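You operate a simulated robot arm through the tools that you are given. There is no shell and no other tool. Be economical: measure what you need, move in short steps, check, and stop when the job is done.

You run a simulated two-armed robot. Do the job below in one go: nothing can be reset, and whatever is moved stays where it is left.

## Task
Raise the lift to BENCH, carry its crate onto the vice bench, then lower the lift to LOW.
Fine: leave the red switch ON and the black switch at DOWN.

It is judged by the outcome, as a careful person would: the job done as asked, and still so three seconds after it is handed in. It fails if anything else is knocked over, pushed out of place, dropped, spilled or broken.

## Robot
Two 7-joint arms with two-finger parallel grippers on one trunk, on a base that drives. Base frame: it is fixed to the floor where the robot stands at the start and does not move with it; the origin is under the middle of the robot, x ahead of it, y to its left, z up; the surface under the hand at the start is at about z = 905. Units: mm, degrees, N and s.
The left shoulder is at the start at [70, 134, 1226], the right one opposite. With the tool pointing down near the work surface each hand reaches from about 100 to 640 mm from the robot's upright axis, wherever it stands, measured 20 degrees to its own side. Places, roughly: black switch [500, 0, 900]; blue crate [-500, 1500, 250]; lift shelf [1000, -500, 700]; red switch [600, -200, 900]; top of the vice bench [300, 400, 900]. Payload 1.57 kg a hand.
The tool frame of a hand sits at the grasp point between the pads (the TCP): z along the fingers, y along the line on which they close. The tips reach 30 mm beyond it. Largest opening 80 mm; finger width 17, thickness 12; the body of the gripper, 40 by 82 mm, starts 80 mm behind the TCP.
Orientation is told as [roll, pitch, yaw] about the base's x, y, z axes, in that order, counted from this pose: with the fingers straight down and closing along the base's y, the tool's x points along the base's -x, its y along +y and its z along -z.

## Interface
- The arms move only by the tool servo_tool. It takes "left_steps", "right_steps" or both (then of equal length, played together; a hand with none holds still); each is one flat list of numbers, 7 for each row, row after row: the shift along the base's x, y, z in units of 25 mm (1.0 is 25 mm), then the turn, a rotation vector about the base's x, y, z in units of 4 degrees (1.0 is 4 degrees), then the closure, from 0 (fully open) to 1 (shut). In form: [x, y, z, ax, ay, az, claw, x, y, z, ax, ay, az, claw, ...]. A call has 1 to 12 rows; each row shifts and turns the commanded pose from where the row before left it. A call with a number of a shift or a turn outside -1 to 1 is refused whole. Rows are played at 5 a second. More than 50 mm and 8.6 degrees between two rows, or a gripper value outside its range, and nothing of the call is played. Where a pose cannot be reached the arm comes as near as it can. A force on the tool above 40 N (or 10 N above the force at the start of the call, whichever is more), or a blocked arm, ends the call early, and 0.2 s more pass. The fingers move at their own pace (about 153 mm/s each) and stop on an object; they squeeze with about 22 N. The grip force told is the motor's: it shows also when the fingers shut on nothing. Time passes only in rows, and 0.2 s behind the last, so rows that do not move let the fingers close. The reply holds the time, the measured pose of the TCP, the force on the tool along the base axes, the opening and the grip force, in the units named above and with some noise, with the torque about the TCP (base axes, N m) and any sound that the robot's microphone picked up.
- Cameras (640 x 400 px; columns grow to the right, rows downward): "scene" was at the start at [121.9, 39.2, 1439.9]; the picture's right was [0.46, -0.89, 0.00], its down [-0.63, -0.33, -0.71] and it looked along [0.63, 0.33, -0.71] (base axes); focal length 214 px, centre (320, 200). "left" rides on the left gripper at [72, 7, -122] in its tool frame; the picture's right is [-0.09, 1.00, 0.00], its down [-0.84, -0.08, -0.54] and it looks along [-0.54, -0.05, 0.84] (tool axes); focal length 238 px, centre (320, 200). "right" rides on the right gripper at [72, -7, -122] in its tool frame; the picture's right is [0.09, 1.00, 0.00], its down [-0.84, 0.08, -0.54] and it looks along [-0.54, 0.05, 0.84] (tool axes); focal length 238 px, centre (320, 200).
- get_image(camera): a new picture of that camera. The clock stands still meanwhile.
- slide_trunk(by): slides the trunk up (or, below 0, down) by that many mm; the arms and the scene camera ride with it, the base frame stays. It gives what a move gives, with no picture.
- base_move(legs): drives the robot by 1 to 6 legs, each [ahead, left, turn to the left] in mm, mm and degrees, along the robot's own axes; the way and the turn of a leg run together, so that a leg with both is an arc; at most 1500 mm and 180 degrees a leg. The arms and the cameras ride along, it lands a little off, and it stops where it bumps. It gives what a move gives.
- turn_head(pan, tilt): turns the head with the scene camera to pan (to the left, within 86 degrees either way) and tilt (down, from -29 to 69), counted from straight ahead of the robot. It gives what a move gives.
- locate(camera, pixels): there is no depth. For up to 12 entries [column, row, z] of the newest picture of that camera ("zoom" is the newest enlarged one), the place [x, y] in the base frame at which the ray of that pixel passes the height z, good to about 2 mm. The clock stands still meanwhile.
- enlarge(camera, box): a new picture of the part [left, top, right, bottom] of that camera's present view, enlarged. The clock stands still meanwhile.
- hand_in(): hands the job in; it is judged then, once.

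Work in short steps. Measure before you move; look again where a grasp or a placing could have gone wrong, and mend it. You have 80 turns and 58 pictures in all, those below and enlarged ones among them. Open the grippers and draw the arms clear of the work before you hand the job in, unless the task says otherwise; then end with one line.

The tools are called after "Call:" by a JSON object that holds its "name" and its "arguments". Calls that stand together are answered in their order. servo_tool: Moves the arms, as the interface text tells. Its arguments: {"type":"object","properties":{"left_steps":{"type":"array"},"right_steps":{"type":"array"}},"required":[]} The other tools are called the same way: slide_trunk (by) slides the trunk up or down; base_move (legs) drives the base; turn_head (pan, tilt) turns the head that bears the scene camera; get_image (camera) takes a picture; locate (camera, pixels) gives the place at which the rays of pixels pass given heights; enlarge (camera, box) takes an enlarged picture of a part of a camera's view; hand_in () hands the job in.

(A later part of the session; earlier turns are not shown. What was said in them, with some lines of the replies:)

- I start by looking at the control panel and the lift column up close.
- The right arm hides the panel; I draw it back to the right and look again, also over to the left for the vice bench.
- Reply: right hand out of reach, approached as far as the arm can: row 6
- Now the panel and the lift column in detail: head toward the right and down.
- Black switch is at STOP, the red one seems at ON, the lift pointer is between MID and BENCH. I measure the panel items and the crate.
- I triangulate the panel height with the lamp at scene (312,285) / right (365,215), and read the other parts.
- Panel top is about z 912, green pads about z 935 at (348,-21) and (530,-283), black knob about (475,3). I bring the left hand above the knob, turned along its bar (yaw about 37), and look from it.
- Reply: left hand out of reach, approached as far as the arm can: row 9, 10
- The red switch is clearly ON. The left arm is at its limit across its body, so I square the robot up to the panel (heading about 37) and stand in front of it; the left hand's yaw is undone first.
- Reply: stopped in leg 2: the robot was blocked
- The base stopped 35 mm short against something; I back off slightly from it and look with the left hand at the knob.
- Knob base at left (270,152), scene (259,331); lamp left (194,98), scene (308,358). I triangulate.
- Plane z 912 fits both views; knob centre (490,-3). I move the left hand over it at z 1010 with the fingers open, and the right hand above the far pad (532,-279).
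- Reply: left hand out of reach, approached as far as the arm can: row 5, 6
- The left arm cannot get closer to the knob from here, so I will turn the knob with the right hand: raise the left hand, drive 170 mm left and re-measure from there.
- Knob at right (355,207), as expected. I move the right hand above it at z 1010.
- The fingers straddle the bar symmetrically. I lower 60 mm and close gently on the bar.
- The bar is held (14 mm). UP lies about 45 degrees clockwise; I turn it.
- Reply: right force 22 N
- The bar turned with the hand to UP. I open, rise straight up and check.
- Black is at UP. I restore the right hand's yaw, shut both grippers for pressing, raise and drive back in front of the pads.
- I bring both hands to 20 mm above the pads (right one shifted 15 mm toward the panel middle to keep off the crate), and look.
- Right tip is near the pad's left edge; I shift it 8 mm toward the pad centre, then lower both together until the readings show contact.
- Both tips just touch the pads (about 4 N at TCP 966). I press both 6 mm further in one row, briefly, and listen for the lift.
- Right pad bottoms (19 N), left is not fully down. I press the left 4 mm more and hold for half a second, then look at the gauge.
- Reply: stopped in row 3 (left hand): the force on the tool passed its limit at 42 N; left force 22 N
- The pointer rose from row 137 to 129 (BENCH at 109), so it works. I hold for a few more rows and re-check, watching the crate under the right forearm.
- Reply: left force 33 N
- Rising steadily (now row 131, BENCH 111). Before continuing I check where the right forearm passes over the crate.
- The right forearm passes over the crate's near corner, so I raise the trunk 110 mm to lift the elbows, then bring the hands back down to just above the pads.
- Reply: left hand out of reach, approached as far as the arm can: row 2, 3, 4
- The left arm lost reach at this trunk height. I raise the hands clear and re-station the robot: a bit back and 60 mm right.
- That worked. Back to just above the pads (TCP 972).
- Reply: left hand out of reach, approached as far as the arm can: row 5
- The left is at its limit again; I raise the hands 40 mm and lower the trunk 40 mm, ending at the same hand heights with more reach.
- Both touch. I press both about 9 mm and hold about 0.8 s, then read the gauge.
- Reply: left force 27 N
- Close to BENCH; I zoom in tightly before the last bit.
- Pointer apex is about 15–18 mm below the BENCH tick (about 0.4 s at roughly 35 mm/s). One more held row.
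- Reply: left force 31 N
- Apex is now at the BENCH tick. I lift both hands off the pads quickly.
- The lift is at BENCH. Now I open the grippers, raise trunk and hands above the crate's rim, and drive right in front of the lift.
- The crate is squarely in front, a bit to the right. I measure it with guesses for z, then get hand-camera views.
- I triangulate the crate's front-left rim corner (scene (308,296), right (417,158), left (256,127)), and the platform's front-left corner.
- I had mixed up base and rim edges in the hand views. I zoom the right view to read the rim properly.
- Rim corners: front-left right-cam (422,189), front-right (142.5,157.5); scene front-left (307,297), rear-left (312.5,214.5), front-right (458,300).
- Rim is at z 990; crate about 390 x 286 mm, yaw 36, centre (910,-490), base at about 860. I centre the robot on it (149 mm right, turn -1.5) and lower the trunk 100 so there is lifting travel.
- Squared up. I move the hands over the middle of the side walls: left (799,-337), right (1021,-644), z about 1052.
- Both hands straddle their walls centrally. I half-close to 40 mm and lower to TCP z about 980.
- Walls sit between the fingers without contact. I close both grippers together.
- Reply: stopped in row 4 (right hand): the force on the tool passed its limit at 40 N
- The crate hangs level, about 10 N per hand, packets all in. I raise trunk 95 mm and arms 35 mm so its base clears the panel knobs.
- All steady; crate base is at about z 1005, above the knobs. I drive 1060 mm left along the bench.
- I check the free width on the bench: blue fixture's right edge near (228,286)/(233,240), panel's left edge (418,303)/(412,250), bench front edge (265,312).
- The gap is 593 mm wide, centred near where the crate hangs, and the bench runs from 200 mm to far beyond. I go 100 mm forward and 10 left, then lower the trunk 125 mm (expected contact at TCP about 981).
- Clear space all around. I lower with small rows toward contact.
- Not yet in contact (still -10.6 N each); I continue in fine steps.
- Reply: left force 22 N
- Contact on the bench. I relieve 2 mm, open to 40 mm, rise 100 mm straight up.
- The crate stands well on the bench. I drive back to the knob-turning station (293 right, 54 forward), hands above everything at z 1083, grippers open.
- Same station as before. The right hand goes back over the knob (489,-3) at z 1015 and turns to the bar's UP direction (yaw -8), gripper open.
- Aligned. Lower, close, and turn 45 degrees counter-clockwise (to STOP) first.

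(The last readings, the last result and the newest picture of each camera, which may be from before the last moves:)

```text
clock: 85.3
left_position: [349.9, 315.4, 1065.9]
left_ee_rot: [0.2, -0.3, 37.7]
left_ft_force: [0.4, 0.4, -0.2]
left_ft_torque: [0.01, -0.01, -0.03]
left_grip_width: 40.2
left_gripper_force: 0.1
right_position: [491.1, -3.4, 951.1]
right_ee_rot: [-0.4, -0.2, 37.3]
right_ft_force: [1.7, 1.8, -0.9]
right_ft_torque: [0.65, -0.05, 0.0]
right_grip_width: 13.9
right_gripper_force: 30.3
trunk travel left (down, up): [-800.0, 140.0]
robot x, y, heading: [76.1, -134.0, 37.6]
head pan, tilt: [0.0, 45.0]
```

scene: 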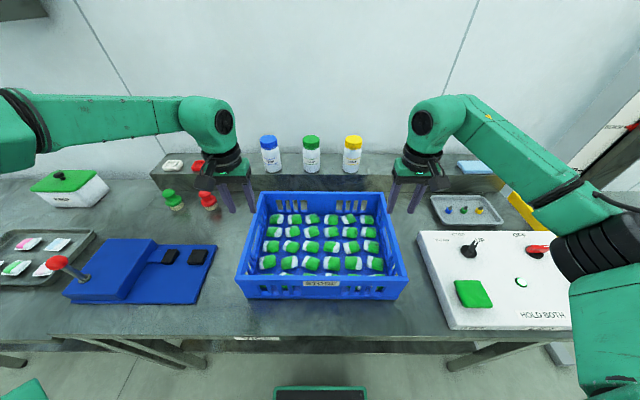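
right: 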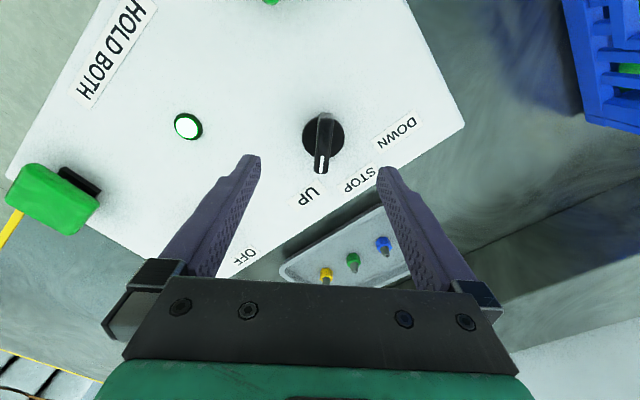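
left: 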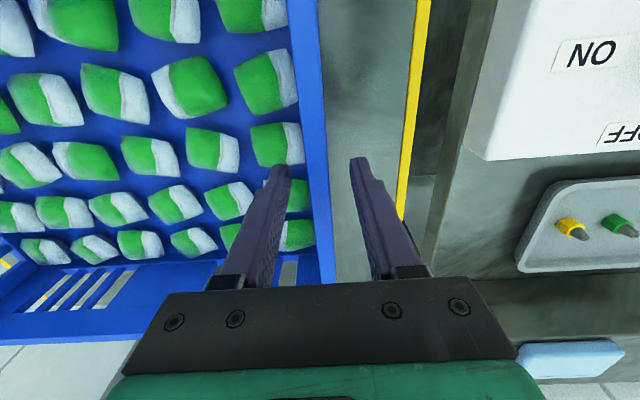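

At STOP now with small forces; another 45 degrees to DOWN.

Call:
{"name": "servo_tool", "arguments": {"right_steps": [0, 0, 0, 0, 0, 0.95, 1, 0, 0, 0, 0, 0, 0.95, 1, 0, 0, 0, 0, 0, 0.95, 1, 0, 0, 0, 0, 0, 0.95, 1, 0, 0, 0, 0, 0, 0.95, 1, 0, 0, 0, 0, 0, 0.95, 1, 0, 0, 0, 0, 0, 0.95, 1, 0, 0, 0, 0, 0, 0.95, 1, 0, 0, 0, 0, 0, 0.95, 1, 0, 0, 0, 0, 0, 0.95, 1, 0, 0, 0, 0, 0, 0.95, 1, 0, 0, 0, 0, 0, 0.95, 1]}}

Call:
{"name": "servo_tool", "arguments": {"right_steps": [0, 0, 0, 0, 0, 0, 0.5, 0, 0, 0, 0, 0, 0, 0, 0, 0, 0, 0, 0, 0, 0, 0, 0, 0.8, 0, 0, 0, 0, 0, 0, 1, 0, 0, 0, 0, 0, 0, 1, 0, 0, 0, 0, 0, 0, 1, 0, 0, 0, 0]}}

Call:
{"name": "get_image", "arguments": {"camera": "right"}}

```text
clock: 87.9
left_position: [350.9, 313.5, 1067.3]
left_ee_rot: [0.4, -0.3, 37.7]
left_ft_force: [0.0, 0.0, 0.8]
left_ft_torque: [-0.01, 0.03, -0.03]
left_grip_width: 40.3
left_gripper_force: 0.1
right_position: [492.2, -6.2, 951.5]
right_ee_rot: [-0.3, -0.4, 78.9]
right_ft_force: [14.1, -5.7, 10.8]
right_ft_torque: [0.18, -0.13, 0.0]
right_grip_width: 13.9
right_gripper_force: 29.9
right hand out of reach, approached as far as the arm can: row 12
trunk travel left (down, up): [-800.0, 140.0]
robot x, y, heading: [77.0, -135.8, 37.5]
head pan, tilt: [0.0, 45.0]
```

```text
clock: 89.5
left_position: [348.5, 314.7, 1067.2]
left_ee_rot: [0.2, -0.3, 37.7]
left_ft_force: [-0.3, -0.3, -0.2]
left_ft_torque: [-0.01, 0.02, 0.01]
left_grip_width: 40.1
left_gripper_force: 0.0
right_position: [489.7, -5.3, 1046.8]
right_ee_rot: [-0.5, -0.1, 78.9]
right_ft_force: [-1.2, 0.3, -0.1]
right_ft_torque: [-0.01, 0.06, 0.0]
right_grip_width: 80.1
right_gripper_force: 0.1
trunk travel left (down, up): [-800.0, 140.0]
robot x, y, heading: [75.7, -131.4, 37.6]
head pan, tilt: [0.0, 45.0]
```

```text
6 pictures are left
```

right: 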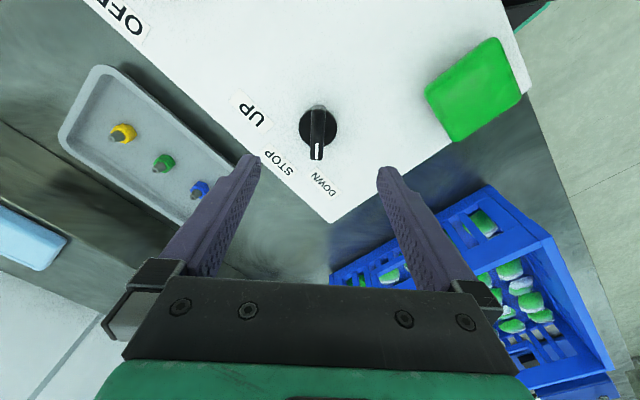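

The knob points at DOWN. I restore the right hand's yaw, shut both grippers, bring the hands in to the pressing start poses and drive 160 mm right.

Call:
{"name": "servo_tool", "arguments": {"left_steps": [-0.217, -0.39, 0.167, 0, 0, 0, 1, -0.217, -0.39, 0.167, 0, 0, 0, 1, -0.217, -0.39, 0.167, 0, 0, 0, 1, -0.217, -0.39, 0.167, 0, 0, 0, 1, -0.217, -0.39, 0.167, 0, 0, 0, 1, -0.217, -0.39, 0.167, 0, 0, 0, 1, -0.217, -0.39, 0.167, 0, 0, 0, 1, -0.217, -0.39, 0.167, 0, 0, 0, 1, -0.217, -0.39, 0.167, 0, 0, 0, 1, -0.217, -0.39, 0.167, 0, 0, 0, 1, -0.217, -0.39, 0.167, 0, 0, 0, 1, -0.217, -0.39, 0.167, 0, 0, 0, 1], "right_steps": [-0.267, -0.373, 0.19, 0, 0, -0.86, 1, -0.267, -0.373, 0.19, 0, 0, -0.86, 1, -0.267, -0.373, 0.19, 0, 0, -0.86, 1, -0.267, -0.373, 0.19, 0, 0, -0.86, 1, -0.267, -0.373, 0.19, 0, 0, -0.86, 1, -0.267, -0.373, 0.19, 0, 0, -0.86, 1, -0.267, -0.373, 0.19, 0, 0, -0.86, 1, -0.267, -0.373, 0.19, 0, 0, -0.86, 1, -0.267, -0.373, 0.19, 0, 0, -0.86, 1, -0.267, -0.373, 0.19, 0, 0, -0.86, 1, -0.267, -0.373, 0.19, 0, 0, -0.86, 1, -0.267, -0.373, 0.19, 0, 0, -0.86, 1]}}

Call:
{"name": "base_move", "arguments": {"legs": [[0, -160, 0]]}}

```text
clock: 92.1
left_position: [282.6, 196.2, 1119.3]
left_ee_rot: [0.3, -0.3, 37.6]
left_ft_force: [-0.2, 0.1, 0.0]
left_ft_torque: [0.0, -0.04, 0.01]
left_grip_width: 0.1
left_gripper_force: 21.4
right_position: [409.4, -115.9, 1104.0]
right_ee_rot: [-0.4, -0.3, 37.6]
right_ft_force: [0.6, 0.4, -0.1]
right_ft_torque: [0.04, -0.02, 0.01]
right_grip_width: 0.0
right_gripper_force: 20.9
trunk travel left (down, up): [-800.0, 140.0]
robot x, y, heading: [75.5, -133.5, 37.4]
head pan, tilt: [0.0, 45.0]
```

```text
clock: 93.5
left_position: [379.0, 73.6, 1118.0]
left_ee_rot: [0.1, -0.2, 37.7]
left_ft_force: [0.0, 0.2, -0.3]
left_ft_torque: [-0.01, -0.05, 0.02]
left_grip_width: 0.0
left_gripper_force: 21.6
right_position: [504.0, -237.9, 1103.8]
right_ee_rot: [-0.7, -0.2, 37.7]
right_ft_force: [-0.5, 0.5, -0.1]
right_ft_torque: [-0.04, 0.01, 0.04]
right_grip_width: 0.0
right_gripper_force: 21.0
trunk travel left (down, up): [-800.0, 140.0]
robot x, y, heading: [168.3, -260.1, 37.4]
head pan, tilt: [0.0, 45.0]
```

Same spot as before; both hands go down to touch the pads (TCP 967), and the head turns to the gauge.

Call:
{"name": "servo_tool", "arguments": {"left_steps": [-0.171, -0.577, -0.86, 0, 0, 0, 1, -0.171, -0.577, -0.86, 0, 0, 0, 1, -0.171, -0.577, -0.86, 0, 0, 0, 1, -0.171, -0.577, -0.86, 0, 0, 0, 1, -0.171, -0.577, -0.86, 0, 0, 0, 1, -0.171, -0.577, -0.86, 0, 0, 0, 1, -0.171, -0.577, -0.8, 0, 0, 0, 1], "right_steps": [0.143, -0.223, -0.78, 0, 0, 0, 1, 0.143, -0.223, -0.78, 0, 0, 0, 1, 0.143, -0.223, -0.78, 0, 0, 0, 1, 0.143, -0.223, -0.78, 0, 0, 0, 1, 0.143, -0.223, -0.78, 0, 0, 0, 1, 0.143, -0.223, -0.78, 0, 0, 0, 1, 0.143, -0.223, -0.74, 0, 0, 0, 1]}}

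Call:
{"name": "turn_head", "arguments": {"pan": -25, "tilt": 45}}

```text
clock: 95.1
left_position: [351.1, -28.6, 969.6]
left_ee_rot: [0.1, -0.4, 37.8]
left_ft_force: [1.9, 1.2, 2.8]
left_ft_torque: [-0.06, -0.04, 0.01]
left_grip_width: 0.3
left_gripper_force: 21.6
right_position: [531.4, -279.2, 968.2]
right_ee_rot: [-0.6, -0.2, 37.6]
right_ft_force: [-0.4, -0.6, 3.4]
right_ft_torque: [0.02, -0.01, 0.03]
right_grip_width: 0.2
right_gripper_force: 21.2
trunk travel left (down, up): [-800.0, 140.0]
robot x, y, heading: [172.4, -259.0, 37.6]
head pan, tilt: [0.0, 45.0]
```

```text
clock: 96.0
left_position: [350.7, -28.8, 969.6]
left_ee_rot: [0.1, -0.2, 37.7]
left_ft_force: [0.5, 1.0, 2.3]
left_ft_torque: [-0.05, -0.03, 0.02]
left_grip_width: 0.0
left_gripper_force: 21.2
right_position: [530.8, -279.7, 968.1]
right_ee_rot: [-0.5, -0.2, 37.7]
right_ft_force: [-0.7, 2.1, 2.8]
right_ft_torque: [0.07, 0.05, 0.02]
right_grip_width: 0.0
right_gripper_force: 20.9
trunk travel left (down, up): [-800.0, 140.0]
robot x, y, heading: [170.6, -262.0, 37.5]
head pan, tilt: [-25.0, 45.0]
```

Both touch. I press both about 10 mm and hold 12 rows, then read the gauge.

Call:
{"name": "servo_tool", "arguments": {"left_steps": [0, 0, -0.42, 0, 0, 0, 1, 0, 0, 0, 0, 0, 0, 1, 0, 0, 0, 0, 0, 0, 1, 0, 0, 0, 0, 0, 0, 1, 0, 0, 0, 0, 0, 0, 1, 0, 0, 0, 0, 0, 0, 1, 0, 0, 0, 0, 0, 0, 1, 0, 0, 0, 0, 0, 0, 1, 0, 0, 0, 0, 0, 0, 1, 0, 0, 0, 0, 0, 0, 1, 0, 0, 0, 0, 0, 0, 1, 0, 0, 0, 0, 0, 0, 1], "right_steps": [0, 0, -0.38, 0, 0, 0, 1, 0, 0, 0, 0, 0, 0, 1, 0, 0, 0, 0, 0, 0, 1, 0, 0, 0, 0, 0, 0, 1, 0, 0, 0, 0, 0, 0, 1, 0, 0, 0, 0, 0, 0, 1, 0, 0, 0, 0, 0, 0, 1, 0, 0, 0, 0, 0, 0, 1, 0, 0, 0, 0, 0, 0, 1, 0, 0, 0, 0, 0, 0, 1, 0, 0, 0, 0, 0, 0, 1, 0, 0, 0, 0, 0, 0, 1]}}

Call:
{"name": "enlarge", "arguments": {"camera": "scene", "box": [330, 40, 490, 240]}}

```text
clock: 98.6
left_position: [350.3, -28.4, 956.8]
left_ee_rot: [0.3, -0.4, 37.7]
left_ft_force: [1.4, -0.5, 12.0]
left_ft_torque: [-0.11, 0.01, 0.06]
left_grip_width: 0.0
left_gripper_force: 21.4
right_position: [530.5, -280.1, 958.8]
right_ee_rot: [-0.5, -0.2, 37.7]
right_ft_force: [6.0, 4.4, 14.1]
right_ft_torque: [0.13, -0.08, -0.02]
right_grip_width: 0.2
right_gripper_force: 21.3
trunk travel left (down, up): [-800.0, 140.0]
robot x, y, heading: [175.0, -261.3, 37.9]
head pan, tilt: [-25.0, 45.0]
```

```text
2.00 times, centred on (410, 140) of scene
```

zoom: 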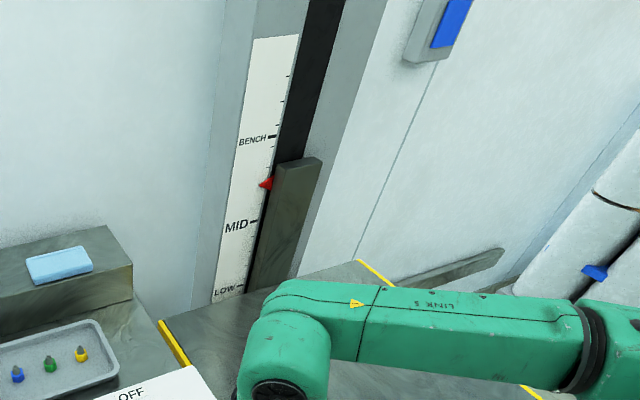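

Descending (pointer at row 184; BENCH 136, MID 221, LOW 288). About 6.5 s remain; I hold for two more 12-row calls, then look.

Call:
{"name": "servo_tool", "arguments": {"left_steps": [0, 0, 0, 0, 0, 0, 1, 0, 0, 0, 0, 0, 0, 1, 0, 0, 0, 0, 0, 0, 1, 0, 0, 0, 0, 0, 0, 1, 0, 0, 0, 0, 0, 0, 1, 0, 0, 0, 0, 0, 0, 1, 0, 0, 0, 0, 0, 0, 1, 0, 0, 0, 0, 0, 0, 1, 0, 0, 0, 0, 0, 0, 1, 0, 0, 0, 0, 0, 0, 1, 0, 0, 0, 0, 0, 0, 1, 0, 0, 0, 0, 0, 0, 1]}}

Call:
{"name": "servo_tool", "arguments": {"left_steps": [0, 0, 0, 0, 0, 0, 1, 0, 0, 0, 0, 0, 0, 1, 0, 0, 0, 0, 0, 0, 1, 0, 0, 0, 0, 0, 0, 1, 0, 0, 0, 0, 0, 0, 1, 0, 0, 0, 0, 0, 0, 1, 0, 0, 0, 0, 0, 0, 1, 0, 0, 0, 0, 0, 0, 1, 0, 0, 0, 0, 0, 0, 1, 0, 0, 0, 0, 0, 0, 1]}}

Call:
{"name": "enlarge", "arguments": {"camera": "scene", "box": [350, 90, 430, 190]}}

```text
clock: 101.2
left_position: [350.8, -29.6, 958.8]
left_ee_rot: [0.1, -0.3, 37.7]
left_ft_force: [2.2, 0.7, 13.0]
left_ft_torque: [-0.04, 0.01, 0.03]
left_grip_width: 0.0
left_gripper_force: 21.7
right_position: [530.5, -279.5, 959.4]
right_ee_rot: [-0.5, -0.2, 37.7]
right_ft_force: [3.7, 3.0, 16.0]
right_ft_torque: [0.07, -0.02, 0.02]
right_grip_width: 0.0
right_gripper_force: 21.2
trunk travel left (down, up): [-800.0, 140.0]
robot x, y, heading: [177.7, -259.7, 37.3]
head pan, tilt: [-25.0, 45.0]
```

```text
clock: 103.4
left_position: [350.4, -28.1, 958.6]
left_ee_rot: [0.2, -0.3, 37.8]
left_ft_force: [4.0, 2.1, 12.3]
left_ft_torque: [-0.02, -0.03, 0.05]
left_grip_width: 0.0
left_gripper_force: 21.0
right_position: [531.9, -279.8, 959.3]
right_ee_rot: [-0.4, -0.1, 37.8]
right_ft_force: [3.0, 1.6, 15.8]
right_ft_torque: [0.07, 0.01, 0.01]
right_grip_width: 0.1
right_gripper_force: 21.3
trunk travel left (down, up): [-800.0, 140.0]
robot x, y, heading: [171.1, -261.7, 37.5]
head pan, tilt: [-25.0, 45.0]
```

```text
4.00 times, centred on (390, 140) of scene
```

zoom: 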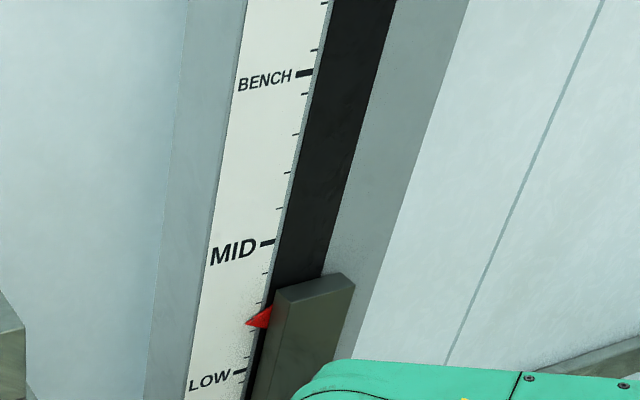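

Pointer apex at row 322, LOW tick at 373–375, speed now about 27 px/s: about 1.9 s remain. Eight rows (1.8 s), then check.

Call:
{"name": "servo_tool", "arguments": {"left_steps": [0, 0, 0, 0, 0, 0, 1, 0, 0, 0, 0, 0, 0, 1, 0, 0, 0, 0, 0, 0, 1, 0, 0, 0, 0, 0, 0, 1, 0, 0, 0, 0, 0, 0, 1, 0, 0, 0, 0, 0, 0, 1, 0, 0, 0, 0, 0, 0, 1, 0, 0, 0, 0, 0, 0, 1]}}

Call:
{"name": "enlarge", "arguments": {"camera": "scene", "box": [350, 165, 390, 195]}}

```text
clock: 105.2
left_position: [350.3, -28.7, 958.7]
left_ee_rot: [0.1, -0.3, 37.6]
left_ft_force: [3.9, 3.7, 13.0]
left_ft_torque: [0.06, -0.04, 0.02]
left_grip_width: 0.0
left_gripper_force: 21.6
right_position: [530.7, -281.0, 957.3]
right_ee_rot: [-0.5, -0.2, 37.7]
right_ft_force: [1.7, 1.2, 16.2]
right_ft_torque: [0.03, 0.03, 0.01]
right_grip_width: 0.2
right_gripper_force: 21.5
trunk travel left (down, up): [-800.0, 140.0]
robot x, y, heading: [171.7, -262.5, 37.6]
head pan, tilt: [-25.0, 45.0]
```

```text
13.33 times, centred on (370, 180) of scene
```

zoom: 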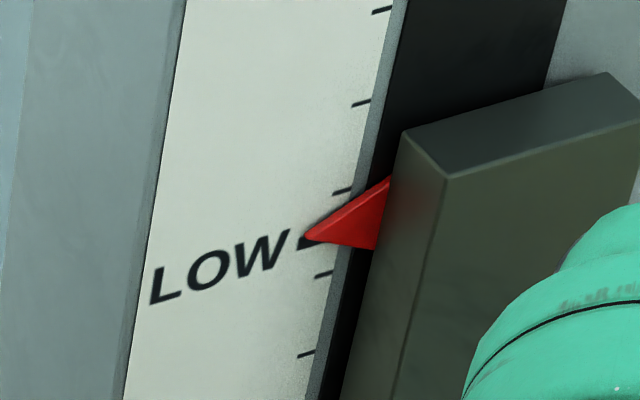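

Apex is a couple of mm above the LOW tick, and release adds about that much, so I lift both hands off now.

Call:
{"name": "servo_tool", "arguments": {"left_steps": [0, 0, 1, 0, 0, 0, 1, 0, 0, 1, 0, 0, 0, 1, 0, 0, 1, 0, 0, 0, 1, 0, 0, 1, 0, 0, 0, 1, -0.5, 0, 1, 0, 0, 0, 0, -0.5, 0, 0.5, 0, 0, 0, 0], "right_steps": [0, 0, 1, 0, 0, 0, 1, 0, 0, 1, 0, 0, 0, 1, 0, 0, 1, 0, 0, 0, 1, 0, 0, 1, 0, 0, 0, 1, -0.8, -0.6, 1, 0, 0, 0, 0, -0.8, -0.6, 0.5, 0, 0, 0, 0]}}

Call:
{"name": "enlarge", "arguments": {"camera": "scene", "box": [350, 165, 390, 195]}}

```text
clock: 106.6
left_position: [322.5, -30.4, 1097.1]
left_ee_rot: [0.2, -0.5, 37.7]
left_ft_force: [0.1, 0.3, 0.5]
left_ft_torque: [0.06, -0.02, 0.01]
left_grip_width: 80.0
left_gripper_force: 0.0
right_position: [493.0, -309.3, 1094.4]
right_ee_rot: [0.8, -0.3, 36.2]
right_ft_force: [-0.2, -0.2, 0.7]
right_ft_torque: [0.01, -0.03, 0.02]
right_grip_width: 80.0
right_gripper_force: 0.0
right hand out of reach, approached as far as the arm can: row 6
trunk travel left (down, up): [-800.0, 140.0]
robot x, y, heading: [168.9, -258.0, 37.7]
head pan, tilt: [-25.0, 45.0]
```

```text
13.33 times, centred on (370, 180) of scene
```

zoom: 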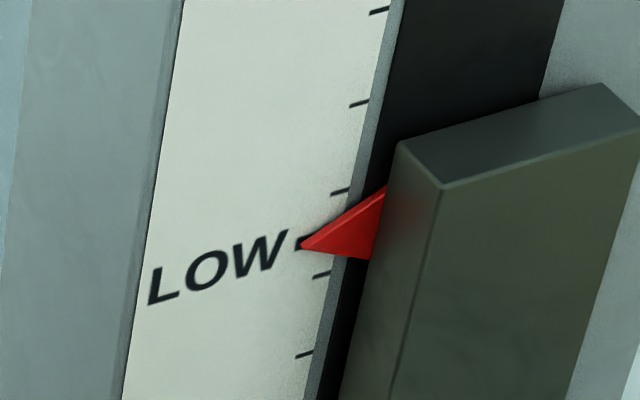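

The pointer sits on LOW. I back the robot off 120 mm with the arms up and take a last look at the panel and crate.

Call:
{"name": "base_move", "arguments": {"legs": [[-120, 0, 0]]}}

Call:
{"name": "turn_head", "arguments": {"pan": 15, "tilt": 38}}

Call:
{"name": "get_image", "arguments": {"camera": "scene"}}

```text
clock: 107.8
left_position: [231.5, -101.5, 1095.9]
left_ee_rot: [0.3, -0.1, 37.8]
left_ft_force: [-0.1, -0.3, 0.0]
left_ft_torque: [-0.06, 0.02, -0.01]
left_grip_width: 80.0
left_gripper_force: 0.1
right_position: [402.7, -380.1, 1092.5]
right_ee_rot: [0.7, -0.2, 36.2]
right_ft_force: [-1.2, 0.7, 0.9]
right_ft_torque: [0.0, -0.01, 0.01]
right_grip_width: 80.1
right_gripper_force: 0.0
trunk travel left (down, up): [-800.0, 140.0]
robot x, y, heading: [81.3, -333.6, 37.4]
head pan, tilt: [-25.0, 45.0]
```

```text
clock: 108.9
left_position: [230.9, -101.8, 1095.1]
left_ee_rot: [0.2, -0.2, 37.8]
left_ft_force: [1.0, 0.4, -1.3]
left_ft_torque: [0.01, 0.03, 0.01]
left_grip_width: 80.1
left_gripper_force: 0.0
right_position: [400.3, -380.4, 1093.6]
right_ee_rot: [0.8, -0.2, 36.2]
right_ft_force: [0.0, -0.1, 0.9]
right_ft_torque: [0.03, 0.0, -0.01]
right_grip_width: 79.9
right_gripper_force: 0.0
trunk travel left (down, up): [-800.0, 140.0]
robot x, y, heading: [80.7, -335.0, 37.7]
head pan, tilt: [15.0, 38.0]
```

```text
1 pictures are left
```

scene: 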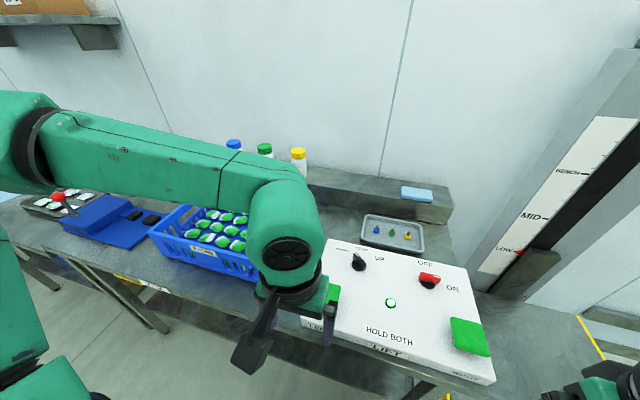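

The lift is at LOW, the crate stands on the bench, and red points to ON. One last zoom on the black switch.

Call:
{"name": "enlarge", "arguments": {"camera": "scene", "box": [320, 235, 480, 335]}}

```text
4.00 times, centred on (400, 285) of scene
```

zoom: 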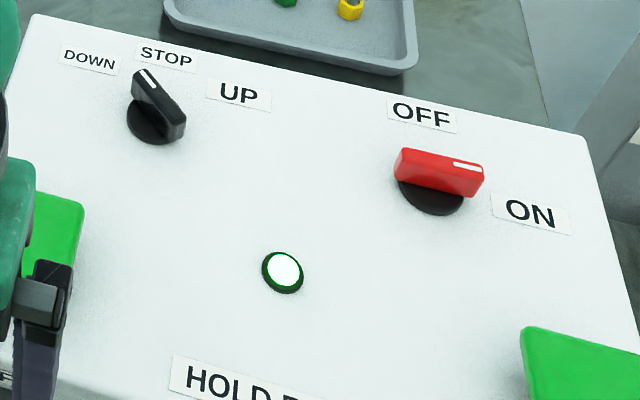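

Black points about 42 degrees left of STOP, i.e. at DOWN, and red is ON; all done, arms clear. I hand in.

Call:
{"name": "hand_in", "arguments": {}}

```text
The job is handed in.
```

The crate is on the vice bench, the lift has gone to BENCH and back down to LOW, the red switch is ON and the black switch is at DOWN. The job is handed in with the grippers open and the arms clear.
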